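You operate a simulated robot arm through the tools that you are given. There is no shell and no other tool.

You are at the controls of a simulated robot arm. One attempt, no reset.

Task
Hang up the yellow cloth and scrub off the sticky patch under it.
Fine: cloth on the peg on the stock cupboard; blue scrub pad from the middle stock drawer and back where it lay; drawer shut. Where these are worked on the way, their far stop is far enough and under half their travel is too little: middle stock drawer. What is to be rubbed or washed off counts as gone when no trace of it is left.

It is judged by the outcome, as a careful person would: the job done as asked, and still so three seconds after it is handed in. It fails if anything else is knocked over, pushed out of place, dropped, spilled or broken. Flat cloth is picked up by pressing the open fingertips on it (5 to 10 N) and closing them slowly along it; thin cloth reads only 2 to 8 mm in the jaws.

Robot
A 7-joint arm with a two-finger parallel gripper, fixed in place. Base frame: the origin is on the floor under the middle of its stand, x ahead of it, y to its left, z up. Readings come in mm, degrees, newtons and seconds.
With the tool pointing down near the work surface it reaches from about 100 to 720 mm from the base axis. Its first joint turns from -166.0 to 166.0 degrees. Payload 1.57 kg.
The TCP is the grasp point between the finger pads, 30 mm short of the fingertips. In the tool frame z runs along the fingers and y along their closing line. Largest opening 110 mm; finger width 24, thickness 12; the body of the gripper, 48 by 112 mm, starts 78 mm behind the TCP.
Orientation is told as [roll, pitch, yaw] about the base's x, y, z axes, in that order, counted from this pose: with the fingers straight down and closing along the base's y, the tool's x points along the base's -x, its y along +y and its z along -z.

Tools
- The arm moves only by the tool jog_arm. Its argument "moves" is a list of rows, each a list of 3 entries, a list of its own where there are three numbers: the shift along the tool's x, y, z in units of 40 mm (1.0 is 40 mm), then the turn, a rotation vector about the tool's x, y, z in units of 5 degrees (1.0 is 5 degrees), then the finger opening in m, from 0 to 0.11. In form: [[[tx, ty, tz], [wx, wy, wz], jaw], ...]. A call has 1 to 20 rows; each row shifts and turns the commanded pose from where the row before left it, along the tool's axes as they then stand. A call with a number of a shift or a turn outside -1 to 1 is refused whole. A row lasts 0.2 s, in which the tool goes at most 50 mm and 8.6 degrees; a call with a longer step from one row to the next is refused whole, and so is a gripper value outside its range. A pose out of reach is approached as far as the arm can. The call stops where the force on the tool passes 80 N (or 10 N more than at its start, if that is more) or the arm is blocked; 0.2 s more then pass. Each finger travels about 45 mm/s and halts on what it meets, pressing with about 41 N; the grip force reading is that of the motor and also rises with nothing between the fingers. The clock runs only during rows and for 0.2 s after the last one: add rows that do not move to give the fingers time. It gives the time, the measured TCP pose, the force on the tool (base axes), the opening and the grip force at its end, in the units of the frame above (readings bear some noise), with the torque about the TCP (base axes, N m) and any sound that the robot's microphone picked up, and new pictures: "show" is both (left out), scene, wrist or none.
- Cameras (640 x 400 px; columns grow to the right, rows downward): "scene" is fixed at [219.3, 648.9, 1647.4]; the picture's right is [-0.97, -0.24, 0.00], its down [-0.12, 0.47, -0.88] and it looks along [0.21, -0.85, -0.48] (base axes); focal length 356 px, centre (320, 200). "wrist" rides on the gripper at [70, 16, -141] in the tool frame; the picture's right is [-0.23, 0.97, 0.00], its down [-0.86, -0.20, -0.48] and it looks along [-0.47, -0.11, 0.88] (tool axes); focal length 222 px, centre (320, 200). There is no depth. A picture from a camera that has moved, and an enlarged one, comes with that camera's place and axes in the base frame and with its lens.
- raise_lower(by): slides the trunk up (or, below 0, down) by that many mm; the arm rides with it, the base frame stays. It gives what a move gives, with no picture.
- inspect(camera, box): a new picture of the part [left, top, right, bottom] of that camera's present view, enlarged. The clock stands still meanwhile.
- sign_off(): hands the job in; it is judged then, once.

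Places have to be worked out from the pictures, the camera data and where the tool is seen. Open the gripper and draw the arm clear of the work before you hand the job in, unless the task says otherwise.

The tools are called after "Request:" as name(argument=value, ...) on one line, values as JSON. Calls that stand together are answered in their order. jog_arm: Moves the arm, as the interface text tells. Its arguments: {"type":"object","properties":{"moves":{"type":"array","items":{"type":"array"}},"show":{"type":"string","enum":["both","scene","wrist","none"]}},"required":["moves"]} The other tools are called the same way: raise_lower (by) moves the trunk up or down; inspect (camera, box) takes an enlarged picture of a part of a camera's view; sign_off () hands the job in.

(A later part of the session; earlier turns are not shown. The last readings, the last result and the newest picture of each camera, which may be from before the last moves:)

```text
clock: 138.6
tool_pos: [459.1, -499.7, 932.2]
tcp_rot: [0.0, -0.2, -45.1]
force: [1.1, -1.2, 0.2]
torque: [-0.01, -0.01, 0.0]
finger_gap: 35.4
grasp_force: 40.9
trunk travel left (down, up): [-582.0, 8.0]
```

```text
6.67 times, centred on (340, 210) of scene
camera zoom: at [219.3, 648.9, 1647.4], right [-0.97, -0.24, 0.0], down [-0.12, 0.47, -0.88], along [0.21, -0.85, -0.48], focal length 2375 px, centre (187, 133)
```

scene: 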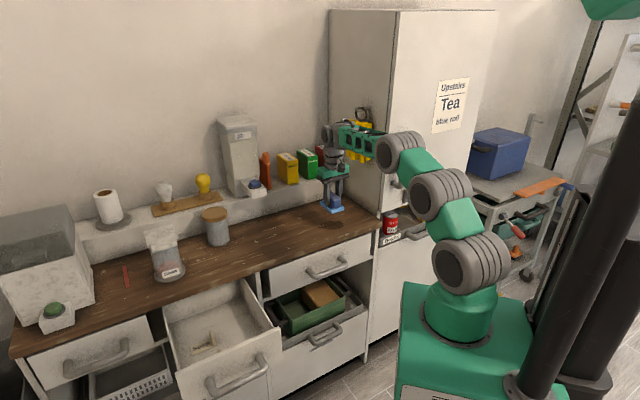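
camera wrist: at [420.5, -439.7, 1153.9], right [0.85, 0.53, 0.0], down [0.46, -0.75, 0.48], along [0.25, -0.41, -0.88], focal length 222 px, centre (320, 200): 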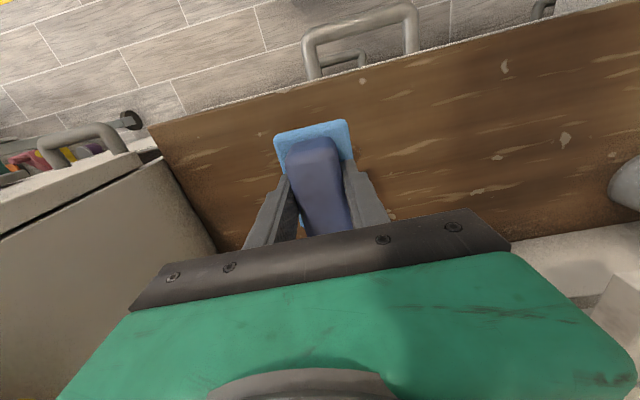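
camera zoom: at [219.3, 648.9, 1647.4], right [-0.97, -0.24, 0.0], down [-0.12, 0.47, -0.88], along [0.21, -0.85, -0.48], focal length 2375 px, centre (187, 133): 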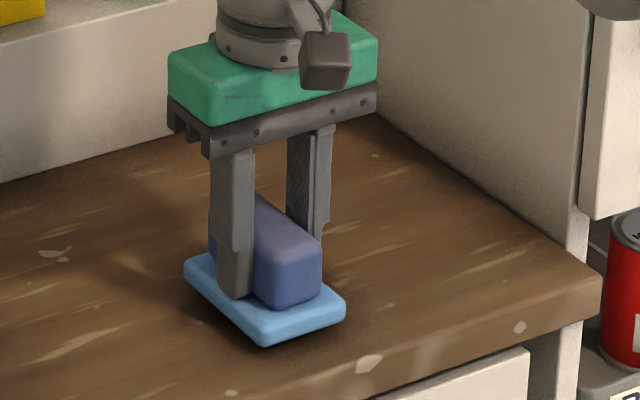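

The pad is just about to touch. A few more small steps.

Request:
jog_arm(moves=[[[0, 0, 0.04], [0, 0, 0], 0.02], [[0, 0, 0.04], [0, 0, 0], 0.02], [[0, 0, 0.03], [0, 0, 0], 0.02], [[0, 0, 0], [0, 0, 0], 0.02]], show="none")

```text
clock: 139.6
tool_pos: [459.2, -499.3, 928.2]
tcp_rot: [-0.1, 0.0, -45.2]
force: [0.4, 0.0, -1.7]
torque: [-0.01, -0.04, 0.0]
finger_gap: 35.4
grasp_force: 41.5
trunk travel left (down, up): [-582.0, 8.0]
```

Request:
jog_arm(moves=[[[0, 0, 0.04], [0, 0, 0], 0.02], [[0, 0, 0.04], [0, 0, 0], 0.02], [[0, 0, 0.03], [0, 0, 0], 0.02], [[0, 0, 0], [0, 0, 0], 0.02]], show="none")

```text
clock: 140.6
tool_pos: [458.4, -500.8, 925.6]
tcp_rot: [-0.1, -0.3, -45.1]
force: [-1.4, -2.3, 16.6]
torque: [0.42, 0.58, 0.09]
finger_gap: 35.5
grasp_force: 41.1
trunk travel left (down, up): [-582.0, 8.0]
```

Contact at 16.6 N, with the torque showing the front edge touching first. I'll tip the tool about 0.6° to seat the pad flat and start rubbing along the patch (±48 mm along the counter).

Request:
jog_arm(moves=[[[0, 0, 0], [0, 0.12, 0], 0.02], [[0, 0.15, 0], [0, 0, 0], 0.02], [[0, 0.3, 0], [0, 0, 0], 0.02], [[0, 0.3, 0], [0, 0, 0], 0.02], [[0, 0.3, 0], [0, 0, 0], 0.02], [[0, 0.15, 0], [0, 0, 0], 0.02], [[0, -0.15, 0], [0, 0, 0], 0.02], [[0, -0.3, 0], [0, 0, 0], 0.02], [[0, -0.35, 0], [0, 0, 0], 0.02], [[0, -0.35, 0], [0, 0, 0], 0.02], [[0, -0.35, 0], [0, 0, 0], 0.02], [[0, -0.35, 0], [0, 0, 0], 0.02], [[0, -0.3, 0], [0, 0, 0], 0.02], [[0, -0.25, 0], [0, 0, 0], 0.02], [[0, 0.15, 0], [0, 0, 0], 0.02], [[0, 0.3, 0], [0, 0, 0], 0.02], [[0, 0.35, 0], [0, 0, 0], 0.02], [[0, 0.25, 0], [0, 0, 0], 0.02], [[0, 0.15, 0], [0, 0, 0], 0.02]])

Request:
inspect(camera="scene", box=[290, 190, 386, 250])

```text
clock: 144.6
tool_pos: [461.0, -498.9, 925.9]
tcp_rot: [0.0, 0.3, -45.1]
force: [-6.1, -9.0, 29.3]
torque: [-0.37, 0.27, 0.06]
finger_gap: 35.5
grasp_force: 41.1
trunk travel left (down, up): [-582.0, 8.0]
camera wrist: at [421.4, -439.2, 1067.7], right [0.85, 0.53, 0.0], down [0.46, -0.75, 0.47], along [0.25, -0.4, -0.88], focal length 222 px, centre (320, 200)
```

scene: 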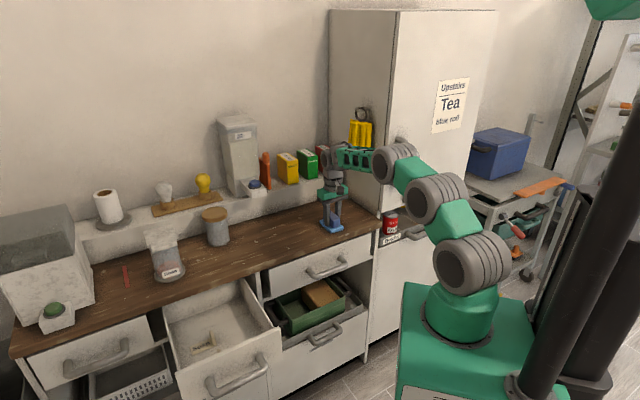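
wrist: 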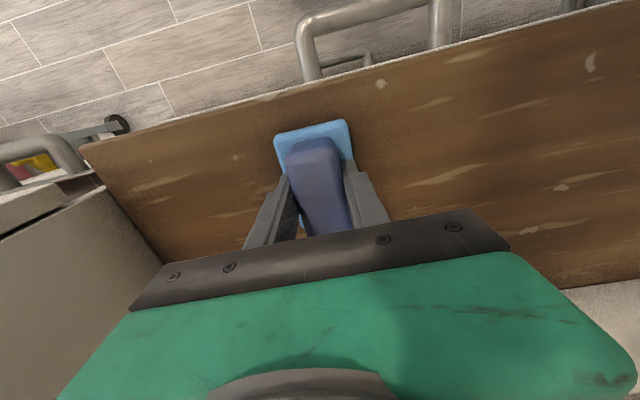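

```text
6.67 times, centred on (338, 220) of scene
camera zoom: at [219.3, 648.9, 1647.4], right [-0.97, -0.24, 0.0], down [-0.12, 0.47, -0.88], along [0.21, -0.85, -0.48], focal length 2375 px, centre (200, 67)
```

zoom: 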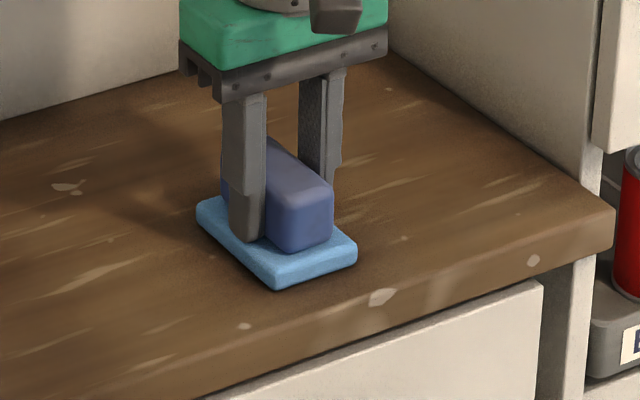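

The visible area around the pad already looks clean. I'll do more passes with sideways offsets (+10 mm deeper, then 10 mm toward the front) to cover the edges.

Request:
jog_arm(moves=[[[-0.12, 0.15, -0.015], [0, 0, 0], 0.02], [[-0.13, 0.25, 0], [0, 0, 0], 0.02], [[0, 0.35, 0], [0, 0, 0], 0.02], [[0, 0.35, 0], [0, 0, 0], 0.02], [[0, 0.15, 0], [0, 0, 0], 0.02], [[0, -0.15, 0], [0, 0, 0], 0.02], [[0, -0.3, 0], [0, 0, 0], 0.02], [[0, -0.35, 0], [0, 0, 0], 0.02], [[0, -0.35, 0], [0, 0, 0], 0.02], [[0, -0.35, 0], [0, 0, 0], 0.02], [[0, -0.35, 0], [0, 0, 0], 0.02], [[0, -0.35, 0], [0, 0, 0], 0.02], [[0, -0.25, 0], [0, 0, 0], 0.02], [[0.1, 0.1, 0], [0, 0, 0], 0.02], [[0.2, 0.1, 0], [0, 0, 0], 0.02], [[0.2, 0.2, 0], [0, 0, 0], 0.02], [[0, 0.35, 0], [0, 0, 0], 0.02], [[0, 0.35, 0], [0, 0, 0], 0.02], [[0, 0.35, 0], [0, 0, 0], 0.02], [[0, 0.15, 0], [0, 0, 0], 0.02]], show="none")

Request:
jog_arm(moves=[[[0, 0.15, 0], [0, 0, 0], 0.02], [[0, 0.3, 0], [0, 0, 0], 0.02], [[0, 0.25, 0], [0, 0, 0], 0.02], [[0, -0.15, 0], [0, 0, 0], 0.02], [[0, -0.3, 0], [0, 0, 0], 0.02], [[0, -0.35, 0], [0, 0, 0], 0.02], [[0, -0.35, 0], [0, 0, 0], 0.02], [[0, -0.35, 0], [0, 0, 0], 0.02], [[0, -0.35, 0], [0, 0, 0], 0.02], [[0, -0.35, 0], [0, 0, 0], 0.02], [[0, -0.15, 0], [0, 0, 0], 0.02], [[-0.1, 0.15, 0], [0, 0, 0], 0.02], [[-0.15, 0.3, 0], [0, 0, 0], 0.02], [[0, 0.35, 0], [0, 0, 0], 0.02], [[0, 0.35, 0], [0, 0, 0], 0.02], [[0, 0.25, 0], [0, 0, 0], 0.02], [[0, 0.1, 0], [0, 0, 0], 0.02]], show="none")

```text
clock: 148.8
tool_pos: [462.2, -480.1, 925.4]
tcp_rot: [0.0, 0.4, -45.1]
force: [-7.4, -6.7, 26.8]
torque: [-0.45, 0.13, -0.12]
finger_gap: 35.4
grasp_force: 41.1
trunk travel left (down, up): [-582.0, 8.0]
```

```text
clock: 152.4
tool_pos: [465.2, -493.1, 925.5]
tcp_rot: [0.0, 0.2, -45.2]
force: [-6.6, -7.2, 27.4]
torque: [-0.26, 0.26, -0.07]
finger_gap: 35.3
grasp_force: 41.0
trunk travel left (down, up): [-582.0, 8.0]
```

Now I'll lift the pad and step back to inspect the patch area.

Request:
jog_arm(moves=[[[0, 0, -0.1], [0, 0, 0], 0.02], [[0, 0, -0.25], [0, 0, 0], 0.02], [[0.1, 0, -0.4], [0, 0, 0], 0.02], [[0.3, 0, -0.5], [0, 0, 0], 0.02], [[0.5, 0, -0.5], [0, 0, 0], 0.02], [[0.6, 0, -0.5], [0, 0, 0], 0.02], [[0.6, 0, -0.4], [0, 0, 0], 0.02], [[0.6, 0, -0.3], [0, 0, 0], 0.02], [[0.4, 0, -0.15], [0, 0, 0], 0.02], [[0.2, 0, -0.05], [0, 0, 0], 0.02], [[0, 0, 0], [0, 0, 0], 0.02]])

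Request:
inspect(camera="scene", box=[290, 190, 386, 250])

Request:
inspect(camera="wrist", box=[200, 80, 440, 230])

```text
clock: 154.8
tool_pos: [374.0, -398.7, 1050.7]
tcp_rot: [0.0, 0.6, -45.1]
force: [-0.1, -0.4, -0.3]
torque: [0.02, -0.03, 0.0]
finger_gap: 35.4
grasp_force: 40.8
trunk travel left (down, up): [-582.0, 8.0]
camera wrist: at [336.4, -339.8, 1193.1], right [0.85, 0.53, 0.0], down [0.47, -0.75, 0.47], along [0.25, -0.4, -0.88], focal length 222 px, centre (320, 200)
```

scene: 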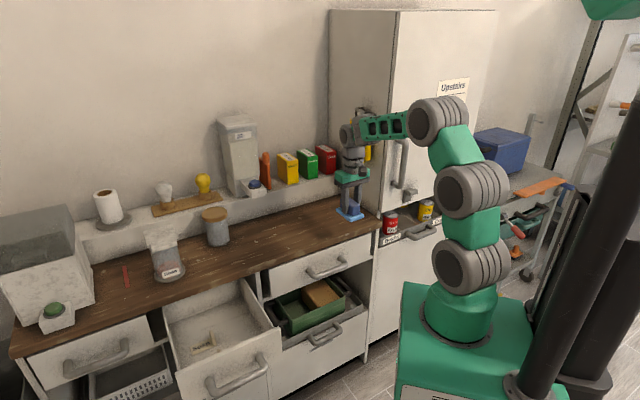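
wrist: 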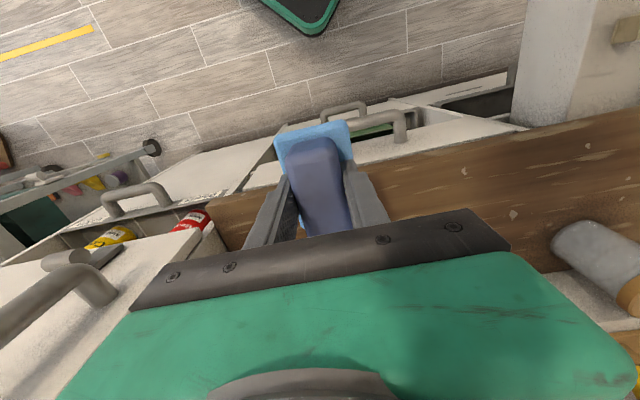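

```text
6.67 times, centred on (338, 220) of scene
camera zoom: at [219.3, 648.9, 1647.4], right [-0.97, -0.24, 0.0], down [-0.12, 0.47, -0.88], along [0.21, -0.85, -0.48], focal length 2375 px, centre (200, 67)
```

zoom: 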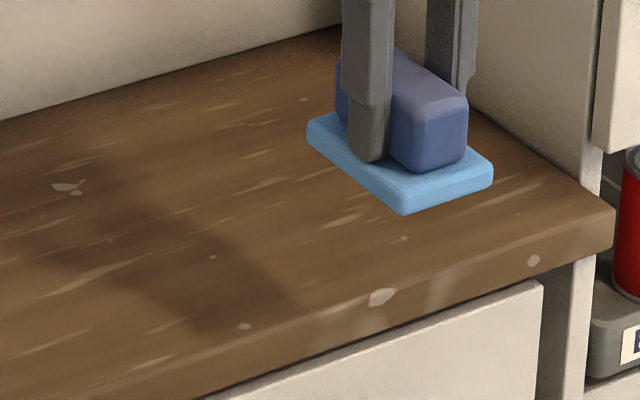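

```text
2.67 times, centred on (320, 155) of wrist
camera zoom: at [336.4, -339.8, 1193.1], right [0.85, 0.53, 0.0], down [0.47, -0.75, 0.47], along [0.25, -0.4, -0.88], focal length 592 px, centre (320, 320)
```

zoom: 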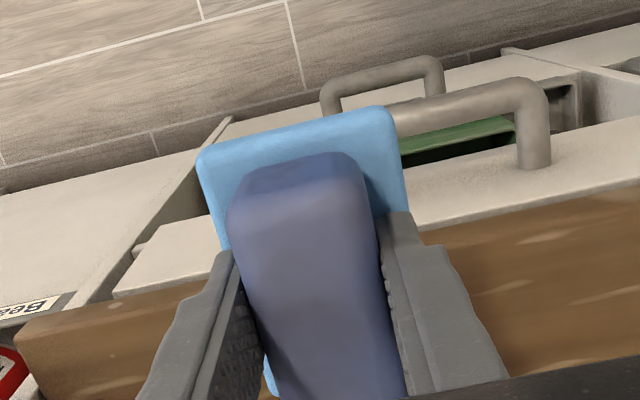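

The patch area looks clear in the scene view, but there's a shadow there. I'll move to the side so the wrist camera can see the spot directly.

Request:
jog_arm(moves=[[[-0.13, 0.09, 0], [0, 0, 0], 0.02], [[-0.26, 0.18, -0.03], [0, 0, 0], 0.02], [[-0.44, 0.308, -0.05], [0, 0, 0], 0.02], [[-0.44, 0.308, -0.05], [0, 0, 0], 0.02], [[-0.44, 0.308, -0.05], [0, 0, 0], 0.02], [[-0.44, 0.308, -0.05], [0, 0, 0], 0.02], [[-0.44, 0.308, 0], [0, 0, 0], 0.02], [[-0.44, 0.308, 0], [0, 0, 0], 0.02], [[-0.26, 0.18, 0], [0, 0, 0], 0.02], [[-0.13, 0.09, 0], [0, 0, 0], 0.02], [[0, 0, 0], [0, 0, 0], 0.02]])

Request:
inspect(camera="wrist", box=[140, 60, 332, 180])

Request:
inspect(camera="scene", box=[290, 190, 386, 250])

```text
clock: 157.2
tool_pos: [538.6, -427.9, 1059.8]
tcp_rot: [-0.1, 0.6, -45.1]
force: [0.0, 0.1, -0.5]
torque: [0.01, 0.0, -0.02]
finger_gap: 35.4
grasp_force: 40.7
trunk travel left (down, up): [-582.0, 8.0]
camera wrist: at [500.8, -369.2, 1201.5], right [0.85, 0.53, 0.0], down [0.47, -0.75, 0.47], along [0.25, -0.4, -0.88], focal length 222 px, centre (320, 200)
```

scene: 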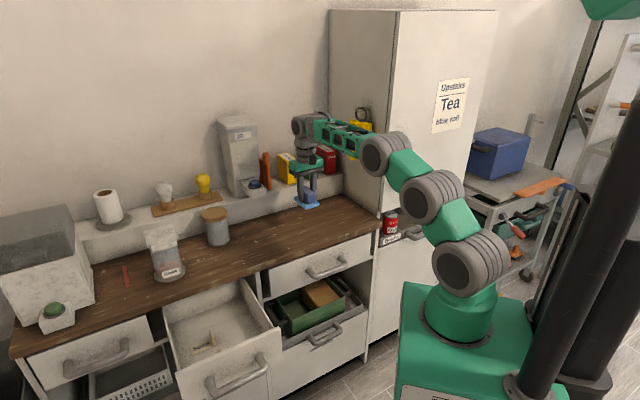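
wrist: 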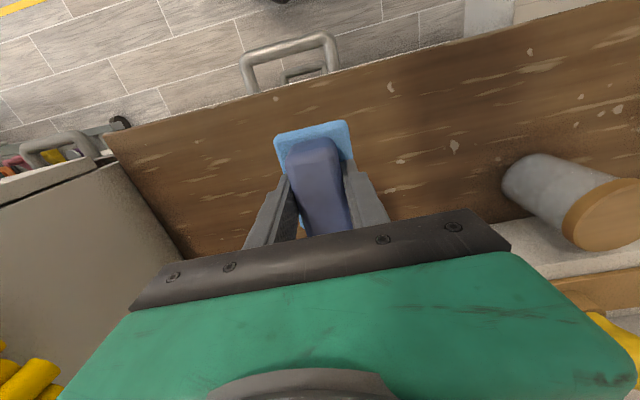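

```text
3.33 times, centred on (236, 120) of wrist
camera zoom: at [500.8, -369.2, 1201.5], right [0.85, 0.53, 0.0], down [0.47, -0.75, 0.47], along [0.25, -0.4, -0.88], focal length 740 px, centre (600, 467)
```

zoom: 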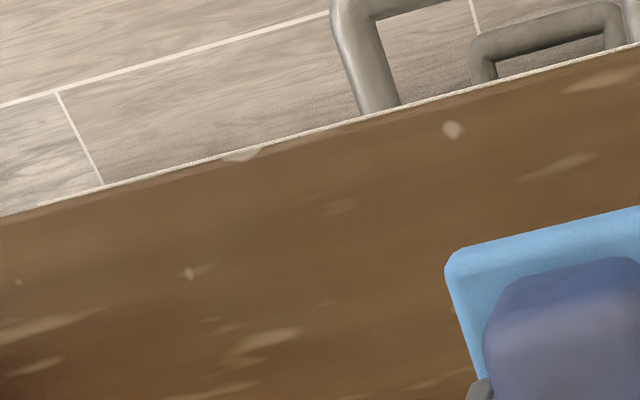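

```text
6.67 times, centred on (338, 220) of scene
camera zoom: at [219.3, 648.9, 1647.4], right [-0.97, -0.24, 0.0], down [-0.12, 0.47, -0.88], along [0.21, -0.85, -0.48], focal length 2375 px, centre (200, 67)
```

zoom: 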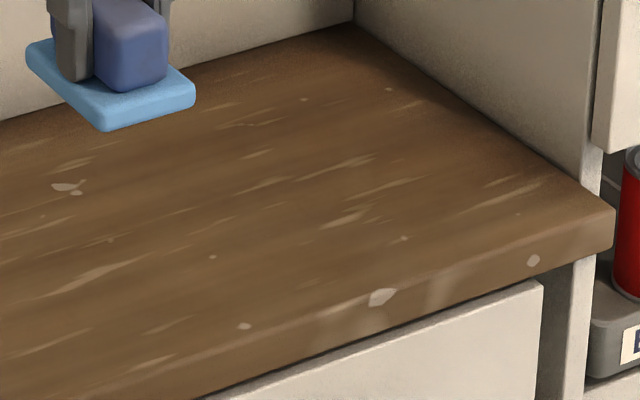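

Both views show clean wood where the patch was. I'll zoom in once more to be sure that no trace remains.

Request:
inspect(camera="scene", box=[308, 205, 364, 240])

Request:
inspect(camera="wrist", box=[180, 100, 292, 170])

```text
11.43 times, centred on (336, 222) of scene
camera zoom: at [219.3, 648.9, 1647.4], right [-0.97, -0.24, 0.0], down [-0.12, 0.47, -0.88], along [0.21, -0.85, -0.48], focal length 4072 px, centre (137, -57)
```

zoom: 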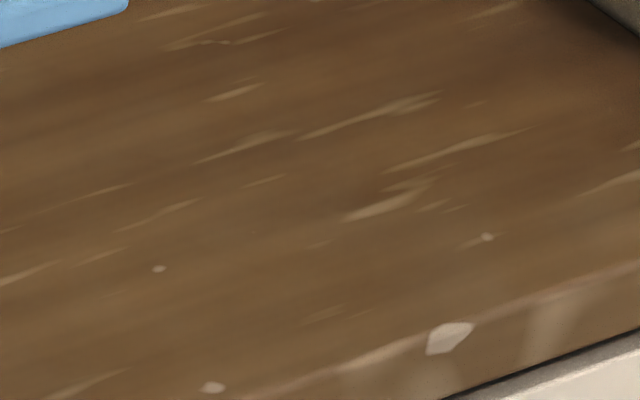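

```text
5.71 times, centred on (236, 135) of wrist
camera zoom: at [500.8, -369.2, 1201.5], right [0.85, 0.53, 0.0], down [0.47, -0.75, 0.47], along [0.25, -0.4, -0.88], focal length 1269 px, centre (800, 571)
```

zoom: 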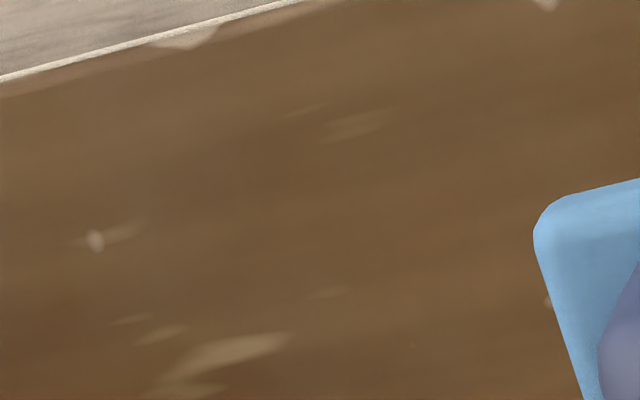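

The patch is completely gone. I'll return the pad: undo the slight tip and fly back to above its spot in the drawer, [646.3,-53,1012].

Request:
jog_arm(moves=[[[0.06, 0.1, 0], [0, -0.06, 0], 0.02], [[0.226, 0.4, 0.02], [0, -0.06, 0], 0.02], [[0.338, 0.61, 0.06], [0, 0, 0], 0.02], [[0.376, 0.677, 0.095], [0, 0, 0], 0.02], [[0.376, 0.677, 0.095], [0, 0, 0], 0.02], [[0.376, 0.677, 0.095], [0, 0, 0], 0.02], [[0.376, 0.677, 0.095], [0, 0, 0], 0.02], [[0.376, 0.677, 0.095], [0, 0, 0], 0.02], [[0.376, 0.677, 0.095], [0, 0, 0], 0.02], [[0.376, 0.677, 0.095], [0, 0, 0], 0.02], [[0.376, 0.677, 0.095], [0, 0, 0], 0.02], [[0.376, 0.677, 0.095], [0, 0, 0], 0.02], [[0.376, 0.677, 0.095], [0, 0, 0], 0.02], [[0.226, 0.4, 0.06], [0, 0, 0], 0.02], [[0.1, 0.2, 0.03], [0, 0, 0], 0.02], [[0, 0, 0], [0, 0, 0], 0.02]])

```text
clock: 160.6
tool_pos: [646.4, -56.3, 1013.5]
tcp_rot: [0.0, 0.1, -45.1]
force: [-0.7, -0.5, -0.1]
torque: [-0.01, 0.0, 0.0]
finger_gap: 35.6
grasp_force: 41.5
trunk travel left (down, up): [-582.0, 8.0]
camera wrist: at [607.7, 4.6, 1155.3], right [0.85, 0.53, 0.0], down [0.46, -0.75, 0.48], along [0.25, -0.41, -0.88], focal length 222 px, centre (320, 200)
```

scene: 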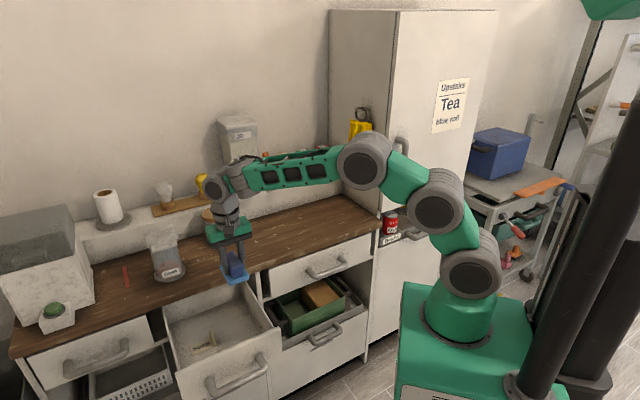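
wrist: 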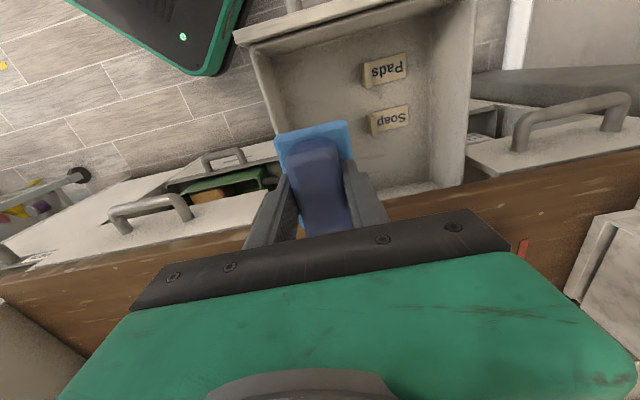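

The view matches the moment just after lifting, so the pad is directly above its spot. I'll lower it back into the drawer to about 6 mm above the pick height.

Request:
jog_arm(moves=[[[0, 0, 0.1], [0, 0, 0], 0.02], [[0, 0, 0.25], [0, 0, 0], 0.02], [[0, 0, 0.45], [0, 0, 0], 0.02], [[0, 0, 0.6], [0, 0, 0], 0.02], [[0, 0, 0.6], [0, 0, 0], 0.02], [[0, 0, 0.6], [0, 0, 0], 0.02], [[0, 0, 0.6], [0, 0, 0], 0.02], [[0, 0, 0.6], [0, 0, 0], 0.02], [[0, 0, 0.6], [0, 0, 0], 0.02], [[0, 0, 0.6], [0, 0, 0], 0.02], [[0, 0, 0.45], [0, 0, 0], 0.02], [[0, 0, 0.3], [0, 0, 0], 0.02], [[0, 0, 0.15], [0, 0, 0], 0.02], [[0, 0, 0.1], [0, 0, 0], 0.02], [[0, 0, 0], [0, 0, 0], 0.02]], show="wrist")

```text
clock: 163.8
tool_pos: [646.0, -56.8, 772.8]
tcp_rot: [-0.1, -0.1, -45.2]
force: [-0.4, 0.3, -0.6]
torque: [-0.03, 0.01, 0.02]
finger_gap: 35.4
grasp_force: 40.6
trunk travel left (down, up): [-582.0, 8.0]
camera wrist: at [607.2, 4.0, 915.1], right [0.85, 0.53, 0.0], down [0.46, -0.75, 0.48], along [0.25, -0.41, -0.88], focal length 222 px, centre (320, 200)
```

wrist: 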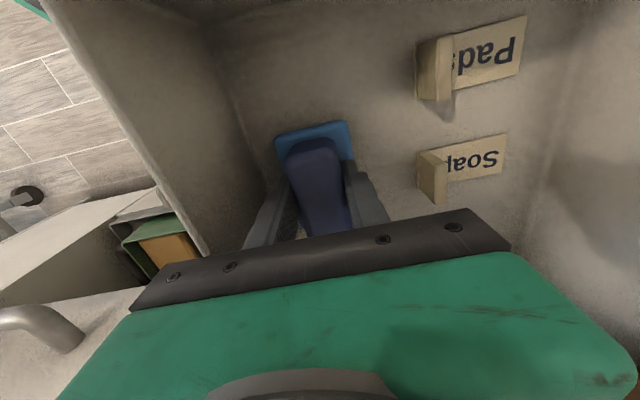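

I'm about 4 mm off in y from the pick pose, so I'll correct that while lowering the last 5 mm gently.

Request:
jog_arm(moves=[[[0.03, 0.035, 0.02], [0, 0, 0], 0.02], [[0.03, 0.035, 0.04], [0, 0, 0], 0.02], [[0, 0, 0.04], [0, 0, 0], 0.02], [[0, 0, 0.02], [0, 0, 0], 0.02], [[0, 0, 0], [0, 0, 0], 0.02]], show="wrist")

```text
clock: 165.0
tool_pos: [647.0, -52.8, 769.6]
tcp_rot: [-0.1, 0.1, -45.1]
force: [1.2, 1.0, -0.1]
torque: [0.01, 0.01, -0.01]
finger_gap: 35.3
grasp_force: 41.2
trunk travel left (down, up): [-582.0, 8.0]
camera wrist: at [608.1, 7.7, 910.7], right [0.85, 0.53, 0.0], down [0.46, -0.75, 0.48], along [0.25, -0.41, -0.88], focal length 222 px, centre (320, 200)
```

wrist: 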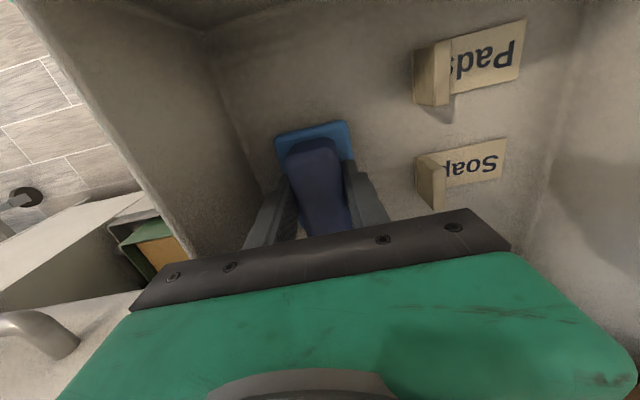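

The pose now matches the pick within about 1 mm. I'll lower the last 1.5 mm and check for floor contact.

Request:
jog_arm(moves=[[[0, 0, 0.02], [0, 0, 0], 0.02], [[0, 0, 0.02], [0, 0, 0], 0.02], [[0, 0, 0], [0, 0, 0], 0.02]], show="none")

```text
clock: 165.8
tool_pos: [646.2, -53.8, 767.6]
tcp_rot: [0.0, -0.1, -45.2]
force: [0.3, -0.2, 1.9]
torque: [0.02, 0.13, 0.0]
finger_gap: 35.7
grasp_force: 40.7
trunk travel left (down, up): [-582.0, 8.0]
```

The pad is touching the drawer floor lightly (about 2 N) at the pick pose. I'll open the jaws to 60 mm and rise straight up.

Request:
jog_arm(moves=[[[0, 0, 0], [0, 0, 0], 0.038], [[0, 0, 0], [0, 0, 0], 0.045], [[0, 0, 0], [0, 0, 0], 0.053], [[0, 0, 0], [0, 0, 0], 0.06], [[0, 0, 0], [0, 0, 0], 0.06], [[0, 0, -0.1], [0, 0, 0], 0.06], [[0, 0, -0.25], [0, 0, 0], 0.06], [[0, 0, -0.45], [0, 0, 0], 0.06], [[0, 0, -0.6], [0, 0, 0], 0.06], [[0, 0, -0.6], [0, 0, 0], 0.06], [[0, 0, -0.6], [0, 0, 0], 0.06], [[0, 0, -0.6], [0, 0, 0], 0.06], [[0, 0, -0.6], [0, 0, 0], 0.06], [[0, 0, -0.6], [0, 0, 0], 0.06], [[0, 0, -0.45], [0, 0, 0], 0.06], [[0, 0, -0.25], [0, 0, 0], 0.06], [[0, 0, -0.1], [0, 0, 0], 0.06], [[0, 0, 0], [0, 0, 0], 0.06]])

Request:
inspect(camera="wrist", box=[220, 40, 412, 160])

```text
clock: 169.6
tool_pos: [646.2, -52.4, 975.6]
tcp_rot: [0.0, -0.2, -45.1]
force: [1.0, 0.2, 0.2]
torque: [0.0, 0.01, 0.03]
finger_gap: 60.2
grasp_force: 0.1
trunk travel left (down, up): [-582.0, 8.0]
camera wrist: at [607.6, 8.1, 1117.1], right [0.85, 0.53, 0.0], down [0.46, -0.75, 0.48], along [0.25, -0.41, -0.88], focal length 222 px, centre (320, 200)
```

scene: 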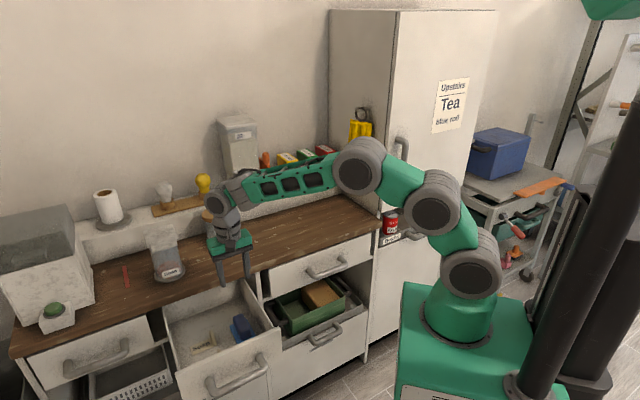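
wrist: 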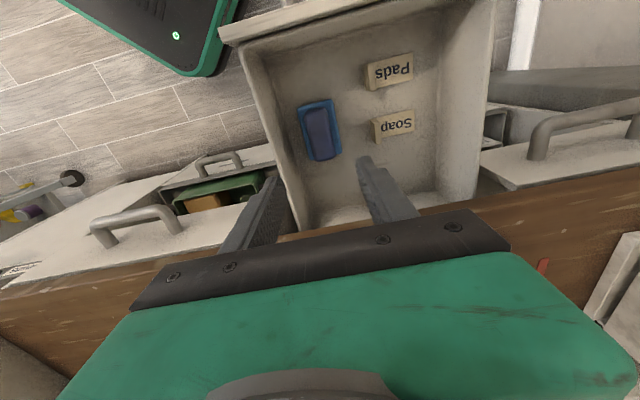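

```text
3.33 times, centred on (316, 100) of wrist
camera zoom: at [607.6, 8.1, 1117.1], right [0.85, 0.53, 0.0], down [0.46, -0.75, 0.48], along [0.25, -0.41, -0.88], focal length 740 px, centre (333, 533)
```

zoom: 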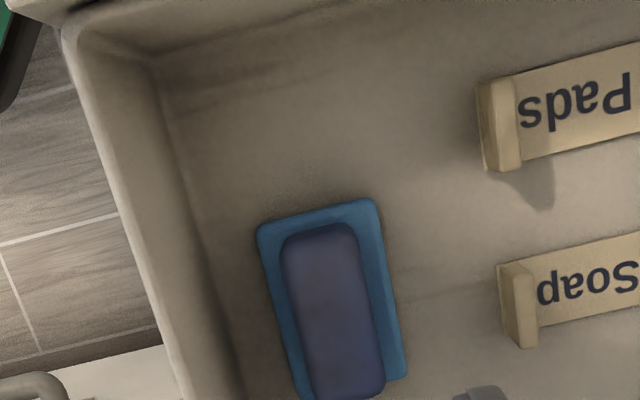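

The pad is back exactly where it lay. To shut the drawer I'll close the fingers, move to the robot side of the handle, tilt the tool about 25° and push on the handle bar.

Request:
jog_arm(moves=[[[0.187, 0.052, 0], [0, 0, 0], 0.05], [[0.374, 0.104, 0], [0, 0, 0], 0.04], [[0.56, 0.157, 0], [0, 0, 0], 0.03], [[0.623, 0.174, 0], [0, 0, 0], 0.02], [[0.623, 0.174, 0], [0, 0, 0], 0.01], [[0.623, 0.174, 0], [0, 0, 0], 0.0], [[0.623, 0.174, 0], [0, 0, 0], 0.0], [[0.623, 0.174, 0], [0, 0, 0], 0.0], [[0.623, 0.174, 0], [0, 0, 0], 0.0], [[0.56, 0.157, 0], [0, 0, 0], 0.0], [[0.374, 0.104, 0], [0, 0, 0], 0.0], [[0.187, 0.052, 0], [0, 0, 0], 0.0], [[0, 0, 0], [0, -0.3, 0], 0.0], [[0, 0, 0], [0, -0.6, 0], 0.0], [[0, 0, 0], [0, -1, 0], 0.0], [[0, 0, 0], [0, -1, 0], 0.0], [[0, 0, 0], [0, -1, 0], 0.0], [[0, 0, 0], [0, -0.7, 0], 0.0], [[0, 0, 0], [0, -0.4, 0], 0.0], [[0, 0, 0], [0, 0, 0], 0.0]])

```text
clock: 173.8
tool_pos: [524.1, 164.1, 974.7]
tcp_rot: [0.0, -25.1, -45.0]
force: [-0.7, 0.1, -0.2]
torque: [-0.02, -0.01, 0.0]
finger_gap: 0.0
grasp_force: 21.3
trunk travel left (down, up): [-582.0, 8.0]
camera wrist: at [448.9, 262.3, 1074.3], right [0.83, 0.54, 0.1], down [0.26, -0.55, 0.8], along [0.48, -0.64, -0.6], focal length 222 px, centre (320, 200)
```

scene: 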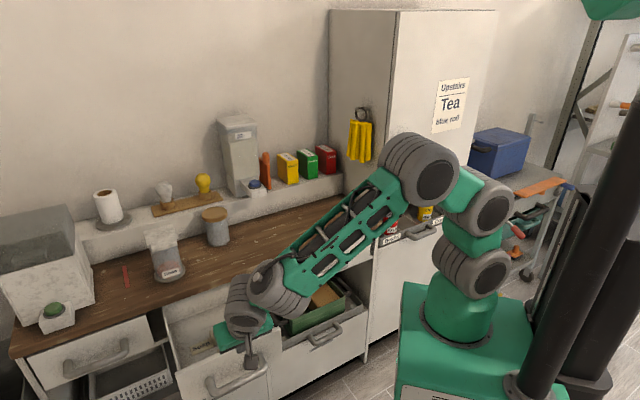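
wrist: 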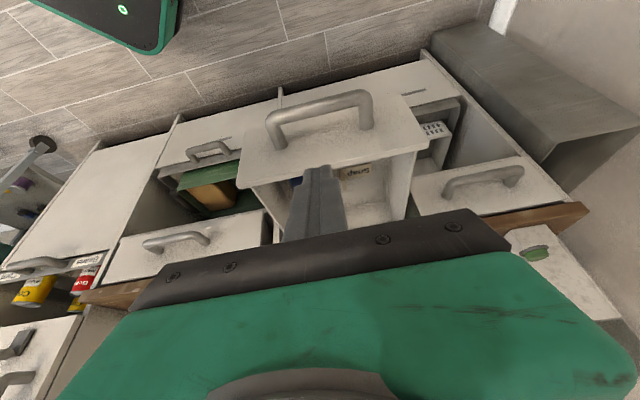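

The drawer handle is just ahead of and below the closed fingers. I'll descend about 175 mm on the robot side of the bar.

Request:
jog_arm(moves=[[[0.071, 0, 0.152], [0, 0, 0], 0.0], [[0.143, 0, 0.305], [0, 0, 0], 0.0], [[0.238, 0, 0.508], [0, 0, 0], 0.0], [[0.238, 0, 0.508], [0, 0, 0], 0.0], [[0.238, 0, 0.508], [0, 0, 0], 0.0], [[0.238, 0, 0.508], [0, 0, 0], 0.0], [[0.238, 0, 0.508], [0, 0, 0], 0.0], [[0.238, 0, 0.508], [0, 0, 0], 0.0], [[0.143, 0, 0.305], [0, 0, 0], 0.0], [[0.071, 0, 0.152], [0, 0, 0], 0.0], [[0, 0, 0], [0, 0, 0], 0.0]])

Request:
inspect(camera="wrist", box=[220, 60, 412, 180])

Request:
inspect(camera="scene", box=[170, 320, 298, 400])

```text
clock: 176.2
tool_pos: [525.6, 163.2, 799.5]
tcp_rot: [0.1, -25.0, -45.1]
force: [0.0, 0.1, 0.1]
torque: [0.01, -0.02, -0.02]
finger_gap: 0.0
grasp_force: 21.5
trunk travel left (down, up): [-582.0, 8.0]
camera wrist: at [449.2, 261.9, 899.5], right [0.83, 0.54, 0.1], down [0.26, -0.55, 0.8], along [0.48, -0.64, -0.6], focal length 222 px, centre (320, 200)
```

scene: 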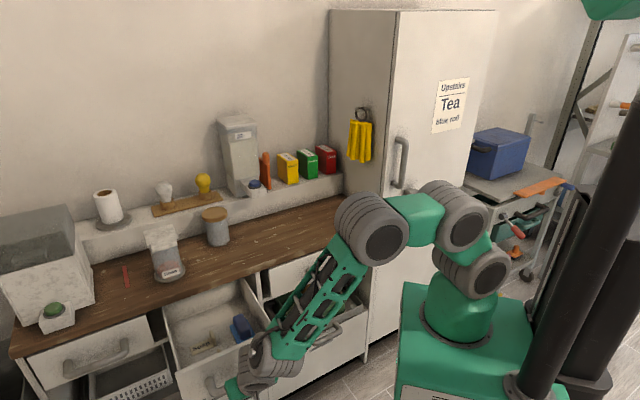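
wrist: 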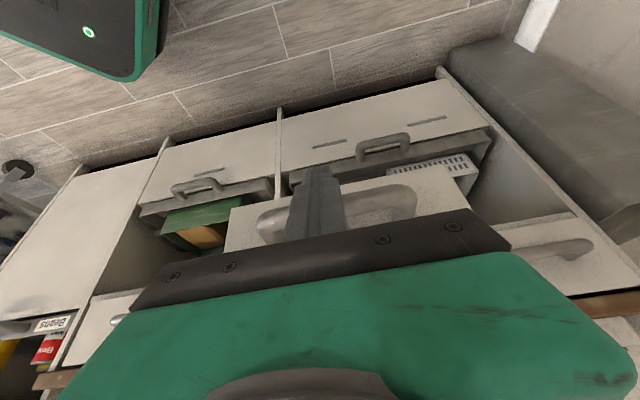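

```text
3.33 times, centred on (316, 120) of wrist
camera zoom: at [449.2, 261.9, 899.5], right [0.83, 0.54, 0.1], down [0.26, -0.55, 0.8], along [0.48, -0.64, -0.6], focal length 740 px, centre (333, 467)
```

zoom: 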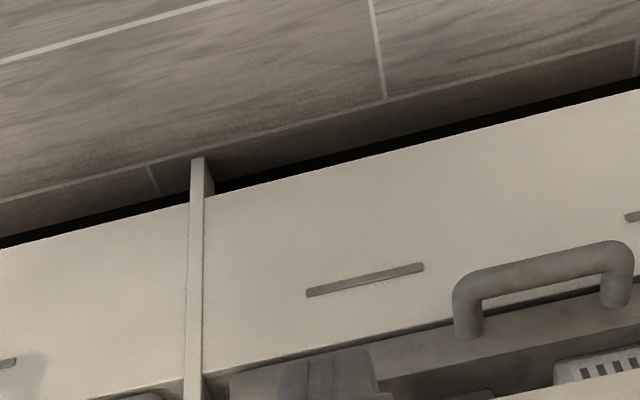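

```text
5.00 times, centred on (234, 360) of scene
camera zoom: at [219.3, 648.9, 1647.4], right [-0.97, -0.24, 0.0], down [-0.12, 0.47, -0.88], along [0.21, -0.85, -0.48], focal length 1782 px, centre (750, -600)
```

zoom: 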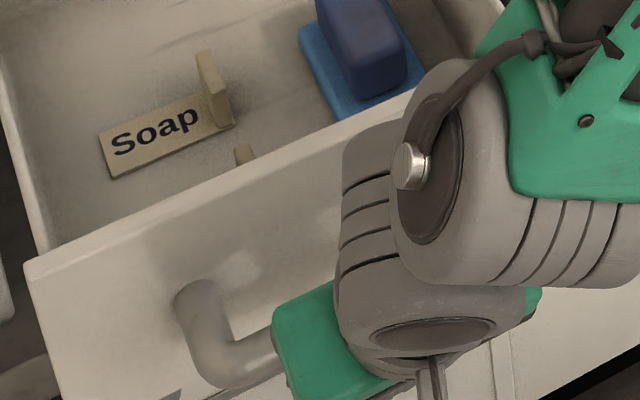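

The closed fingers are in front of the bar near its middle. I'll push gently along the drawer axis, about 150 mm in this call.

Request:
jog_arm(moves=[[[-0.09, 0, 0.042], [0, 0, 0], 0.0], [[-0.15, 0, 0.07], [0, 0, 0], 0.0], [[-0.15, 0, 0.07], [0, 0, 0], 0.0], [[-0.15, 0, 0.07], [0, 0, 0], 0.0], [[-0.15, 0, 0.07], [0, 0, 0], 0.0], [[-0.2, 0, 0.094], [0, 0, 0], 0.0], [[-0.226, 0, 0.106], [0, 0, 0], 0.0], [[-0.226, 0, 0.106], [0, 0, 0], 0.0], [[-0.226, 0, 0.106], [0, 0, 0], 0.0], [[-0.226, 0, 0.106], [0, 0, 0], 0.0], [[-0.226, 0, 0.106], [0, 0, 0], 0.0], [[-0.226, 0, 0.106], [0, 0, 0], 0.0], [[-0.226, 0, 0.106], [0, 0, 0], 0.0], [[-0.226, 0, 0.106], [0, 0, 0], 0.0], [[-0.226, 0, 0.106], [0, 0, 0], 0.0], [[-0.226, 0, 0.106], [0, 0, 0], 0.0], [[-0.15, 0, 0.07], [0, 0, 0], 0.0], [[-0.09, 0, 0.042], [0, 0, 0], 0.0], [[0, 0, 0], [0, 0, 0], 0.0]])

Request:
inspect(camera="scene", box=[150, 280, 278, 360])

```text
clock: 180.2
tool_pos: [630.7, 58.9, 801.6]
tcp_rot: [0.0, -25.1, -45.1]
force: [-1.0, 1.1, 0.8]
torque: [0.03, 0.03, 0.01]
finger_gap: 0.1
grasp_force: 21.6
trunk travel left (down, up): [-582.0, 8.0]
camera wrist: at [554.3, 156.9, 900.2], right [0.83, 0.54, 0.1], down [0.26, -0.55, 0.8], along [0.48, -0.64, -0.6], focal length 222 px, centre (320, 200)
```

scene: 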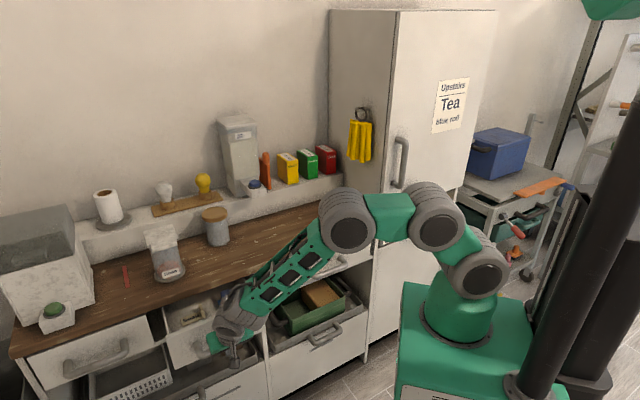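
wrist: 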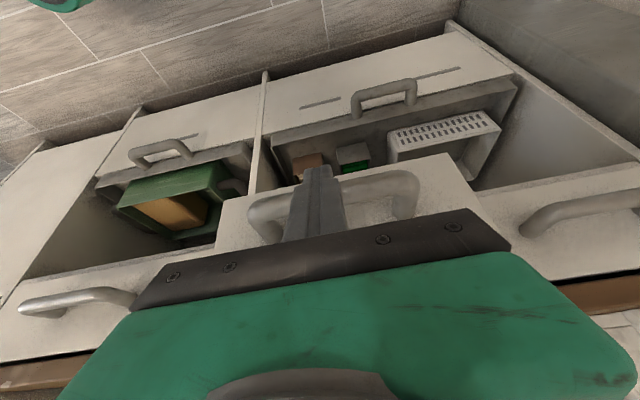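

```text
5.00 times, centred on (214, 320) of scene
camera zoom: at [219.3, 648.9, 1647.4], right [-0.97, -0.24, 0.0], down [-0.12, 0.47, -0.88], along [0.21, -0.85, -0.48], focal length 1782 px, centre (850, -400)
```

zoom: 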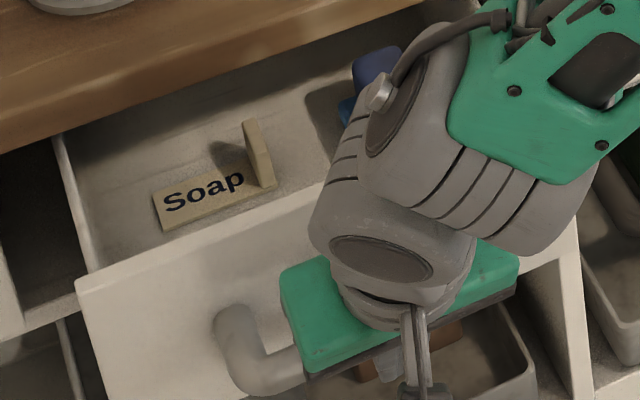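

About 125 mm of closing is done with light force. I'll keep pushing, slowing toward the closed stop.

Request:
jog_arm(moves=[[[-0.09, 0, 0.042], [0, 0, 0], 0.0], [[-0.15, 0, 0.07], [0, 0, 0], 0.0], [[-0.2, 0, 0.094], [0, 0, 0], 0.0], [[-0.226, 0, 0.106], [0, 0, 0], 0.0], [[-0.226, 0, 0.106], [0, 0, 0], 0.0], [[-0.226, 0, 0.106], [0, 0, 0], 0.0], [[-0.226, 0, 0.106], [0, 0, 0], 0.0], [[-0.226, 0, 0.106], [0, 0, 0], 0.0], [[-0.226, 0, 0.106], [0, 0, 0], 0.0], [[-0.226, 0, 0.106], [0, 0, 0], 0.0], [[-0.2, 0, 0.094], [0, 0, 0], 0.0], [[-0.15, 0, 0.07], [0, 0, 0], 0.0], [[-0.09, 0, 0.042], [0, 0, 0], 0.0], [[0, 0, 0], [0, 0, 0], 0.0]])

```text
clock: 183.2
tool_pos: [705.0, -18.5, 802.2]
tcp_rot: [0.0, -25.1, -45.1]
force: [0.4, 1.0, 0.4]
torque: [0.01, 0.01, -0.02]
finger_gap: 0.0
grasp_force: 21.7
trunk travel left (down, up): [-582.0, 8.0]
camera wrist: at [630.7, 79.6, 900.1], right [0.83, 0.54, 0.1], down [0.26, -0.55, 0.8], along [0.48, -0.64, -0.6], focal length 222 px, centre (320, 200)
```

scene: 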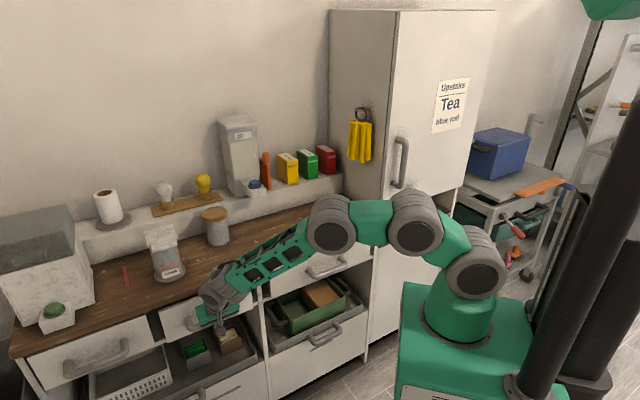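
wrist: 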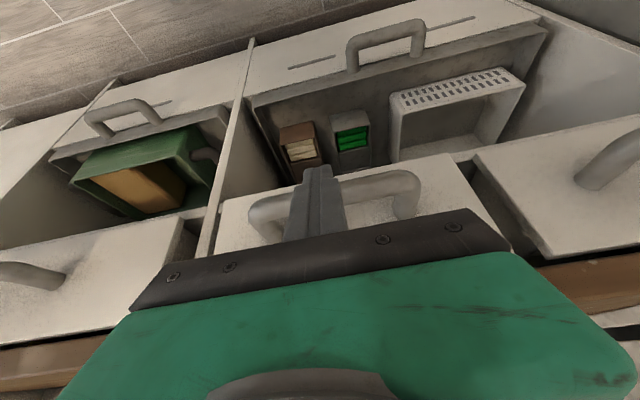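

About 20 mm remain. I'll push slowly until the closing stop gives a clear resistance.

Request:
jog_arm(moves=[[[-0.07, 0, 0.033], [0, 0, 0], 0.0], [[-0.09, 0, 0.042], [0, 0, 0], 0.0], [[-0.09, 0, 0.042], [0, 0, 0], 0.0], [[-0.09, 0, 0.042], [0, 0, 0], 0.0], [[-0.05, 0, 0.024], [0, 0, 0], 0.0], [[0, 0, 0], [0, 0, 0], 0.0]], show="none")

Request:
inspect(camera="scene", box=[140, 270, 268, 350])

```text
clock: 184.6
tool_pos: [714.9, -28.0, 800.0]
tcp_rot: [-0.2, -24.8, -44.8]
force: [-27.8, 33.1, 4.7]
torque: [0.72, 0.5, 0.15]
finger_gap: 0.0
grasp_force: 21.4
trunk travel left (down, up): [-582.0, 8.0]
```

```text
5.00 times, centred on (204, 310) of scene
camera zoom: at [219.3, 648.9, 1647.4], right [-0.97, -0.24, 0.0], down [-0.12, 0.47, -0.88], along [0.21, -0.85, -0.48], focal length 1782 px, centre (900, -350)
```

zoom: 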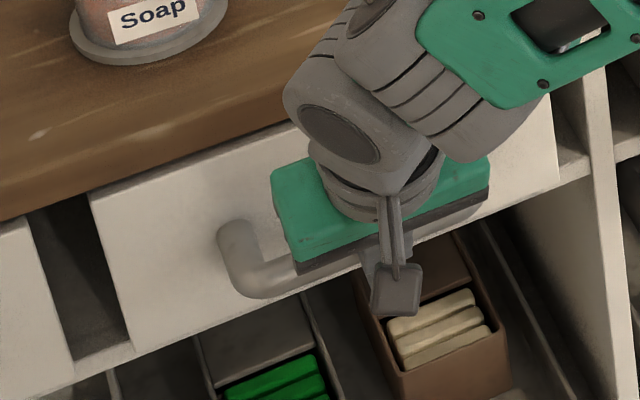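

There's 43 N of resistance and the drawer front is flush as at the start, so the drawer is shut. I'll back off, rise clear and move the arm away for a final look.

Request:
jog_arm(moves=[[[0.06, 0, -0.03], [0, 0, 0], 0.0], [[0.15, 0, -0.07], [0, 0, 0], 0.0], [[0.25, 0, -0.12], [0, 0, 0], 0.0], [[0.3, 0, -0.15], [0, 0, 0], 0.0], [[0.3, 0, -0.2], [0, 0, 0], 0.01], [[0.2, 0, -0.4], [0, 0, 0], 0.02], [[0.0, 0, -0.6], [0, 0, 0], 0.03], [[-0.2, 0, -0.6], [0, 0, 0], 0.04], [[-0.2, 0, -0.6], [0, 0, 0], 0.05], [[-0.2, 0, -0.6], [0, 0, 0], 0.06], [[-0.2, 0, -0.6], [0, 0, 0], 0.07], [[-0.15, 0, -0.5], [0, 0, 0], 0.08], [[-0.1, 0, -0.3], [0, 0, 0], 0.08], [[0, 0, -0.1], [0, 0, 0], 0.08], [[0, 0, 0], [0, 0, 0], 0.08]])

Request:
inspect(camera="scene", box=[0, 250, 240, 400])

Request:
inspect(camera="scene", box=[300, 80, 428, 160])

```text
clock: 187.8
tool_pos: [656.2, 33.1, 974.9]
tcp_rot: [0.0, -25.0, -45.2]
force: [0.4, -0.6, 0.2]
torque: [0.0, -0.02, 0.01]
finger_gap: 80.0
grasp_force: 0.0
trunk travel left (down, up): [-582.0, 8.0]
camera wrist: at [579.8, 131.7, 1073.2], right [0.83, 0.54, 0.1], down [0.26, -0.55, 0.8], along [0.48, -0.64, -0.6], focal length 222 px, centre (320, 200)
```

scene: 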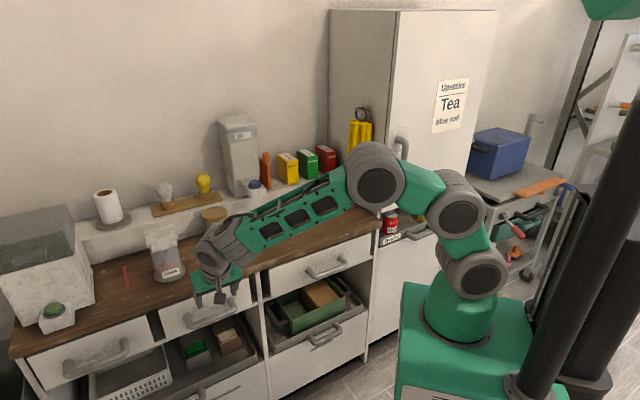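
wrist: 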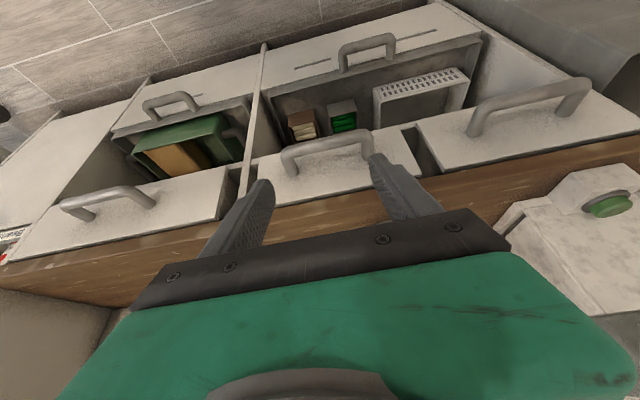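

```text
2.67 times, centred on (120, 325) of scene
camera zoom: at [219.3, 648.9, 1647.4], right [-0.97, -0.24, 0.0], down [-0.12, 0.47, -0.88], along [0.21, -0.85, -0.48], focal length 950 px, centre (853, -133)
```

zoom: 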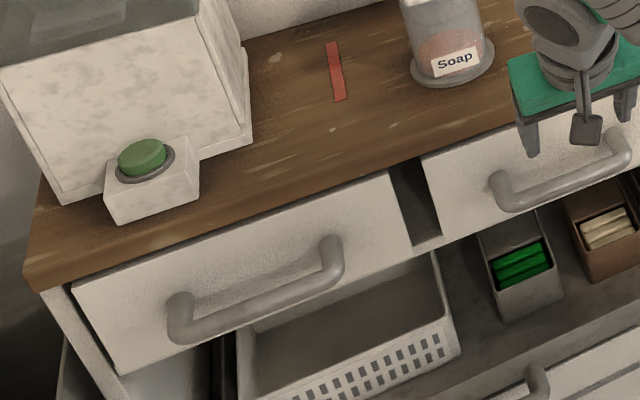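

```text
5.00 times, centred on (364, 120) of scene
camera zoom: at [219.3, 648.9, 1647.4], right [-0.97, -0.24, 0.0], down [-0.12, 0.47, -0.88], along [0.21, -0.85, -0.48], focal length 1782 px, centre (100, 600)
```

zoom: 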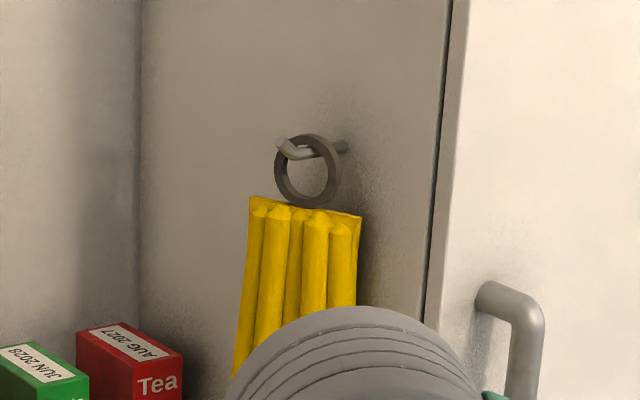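

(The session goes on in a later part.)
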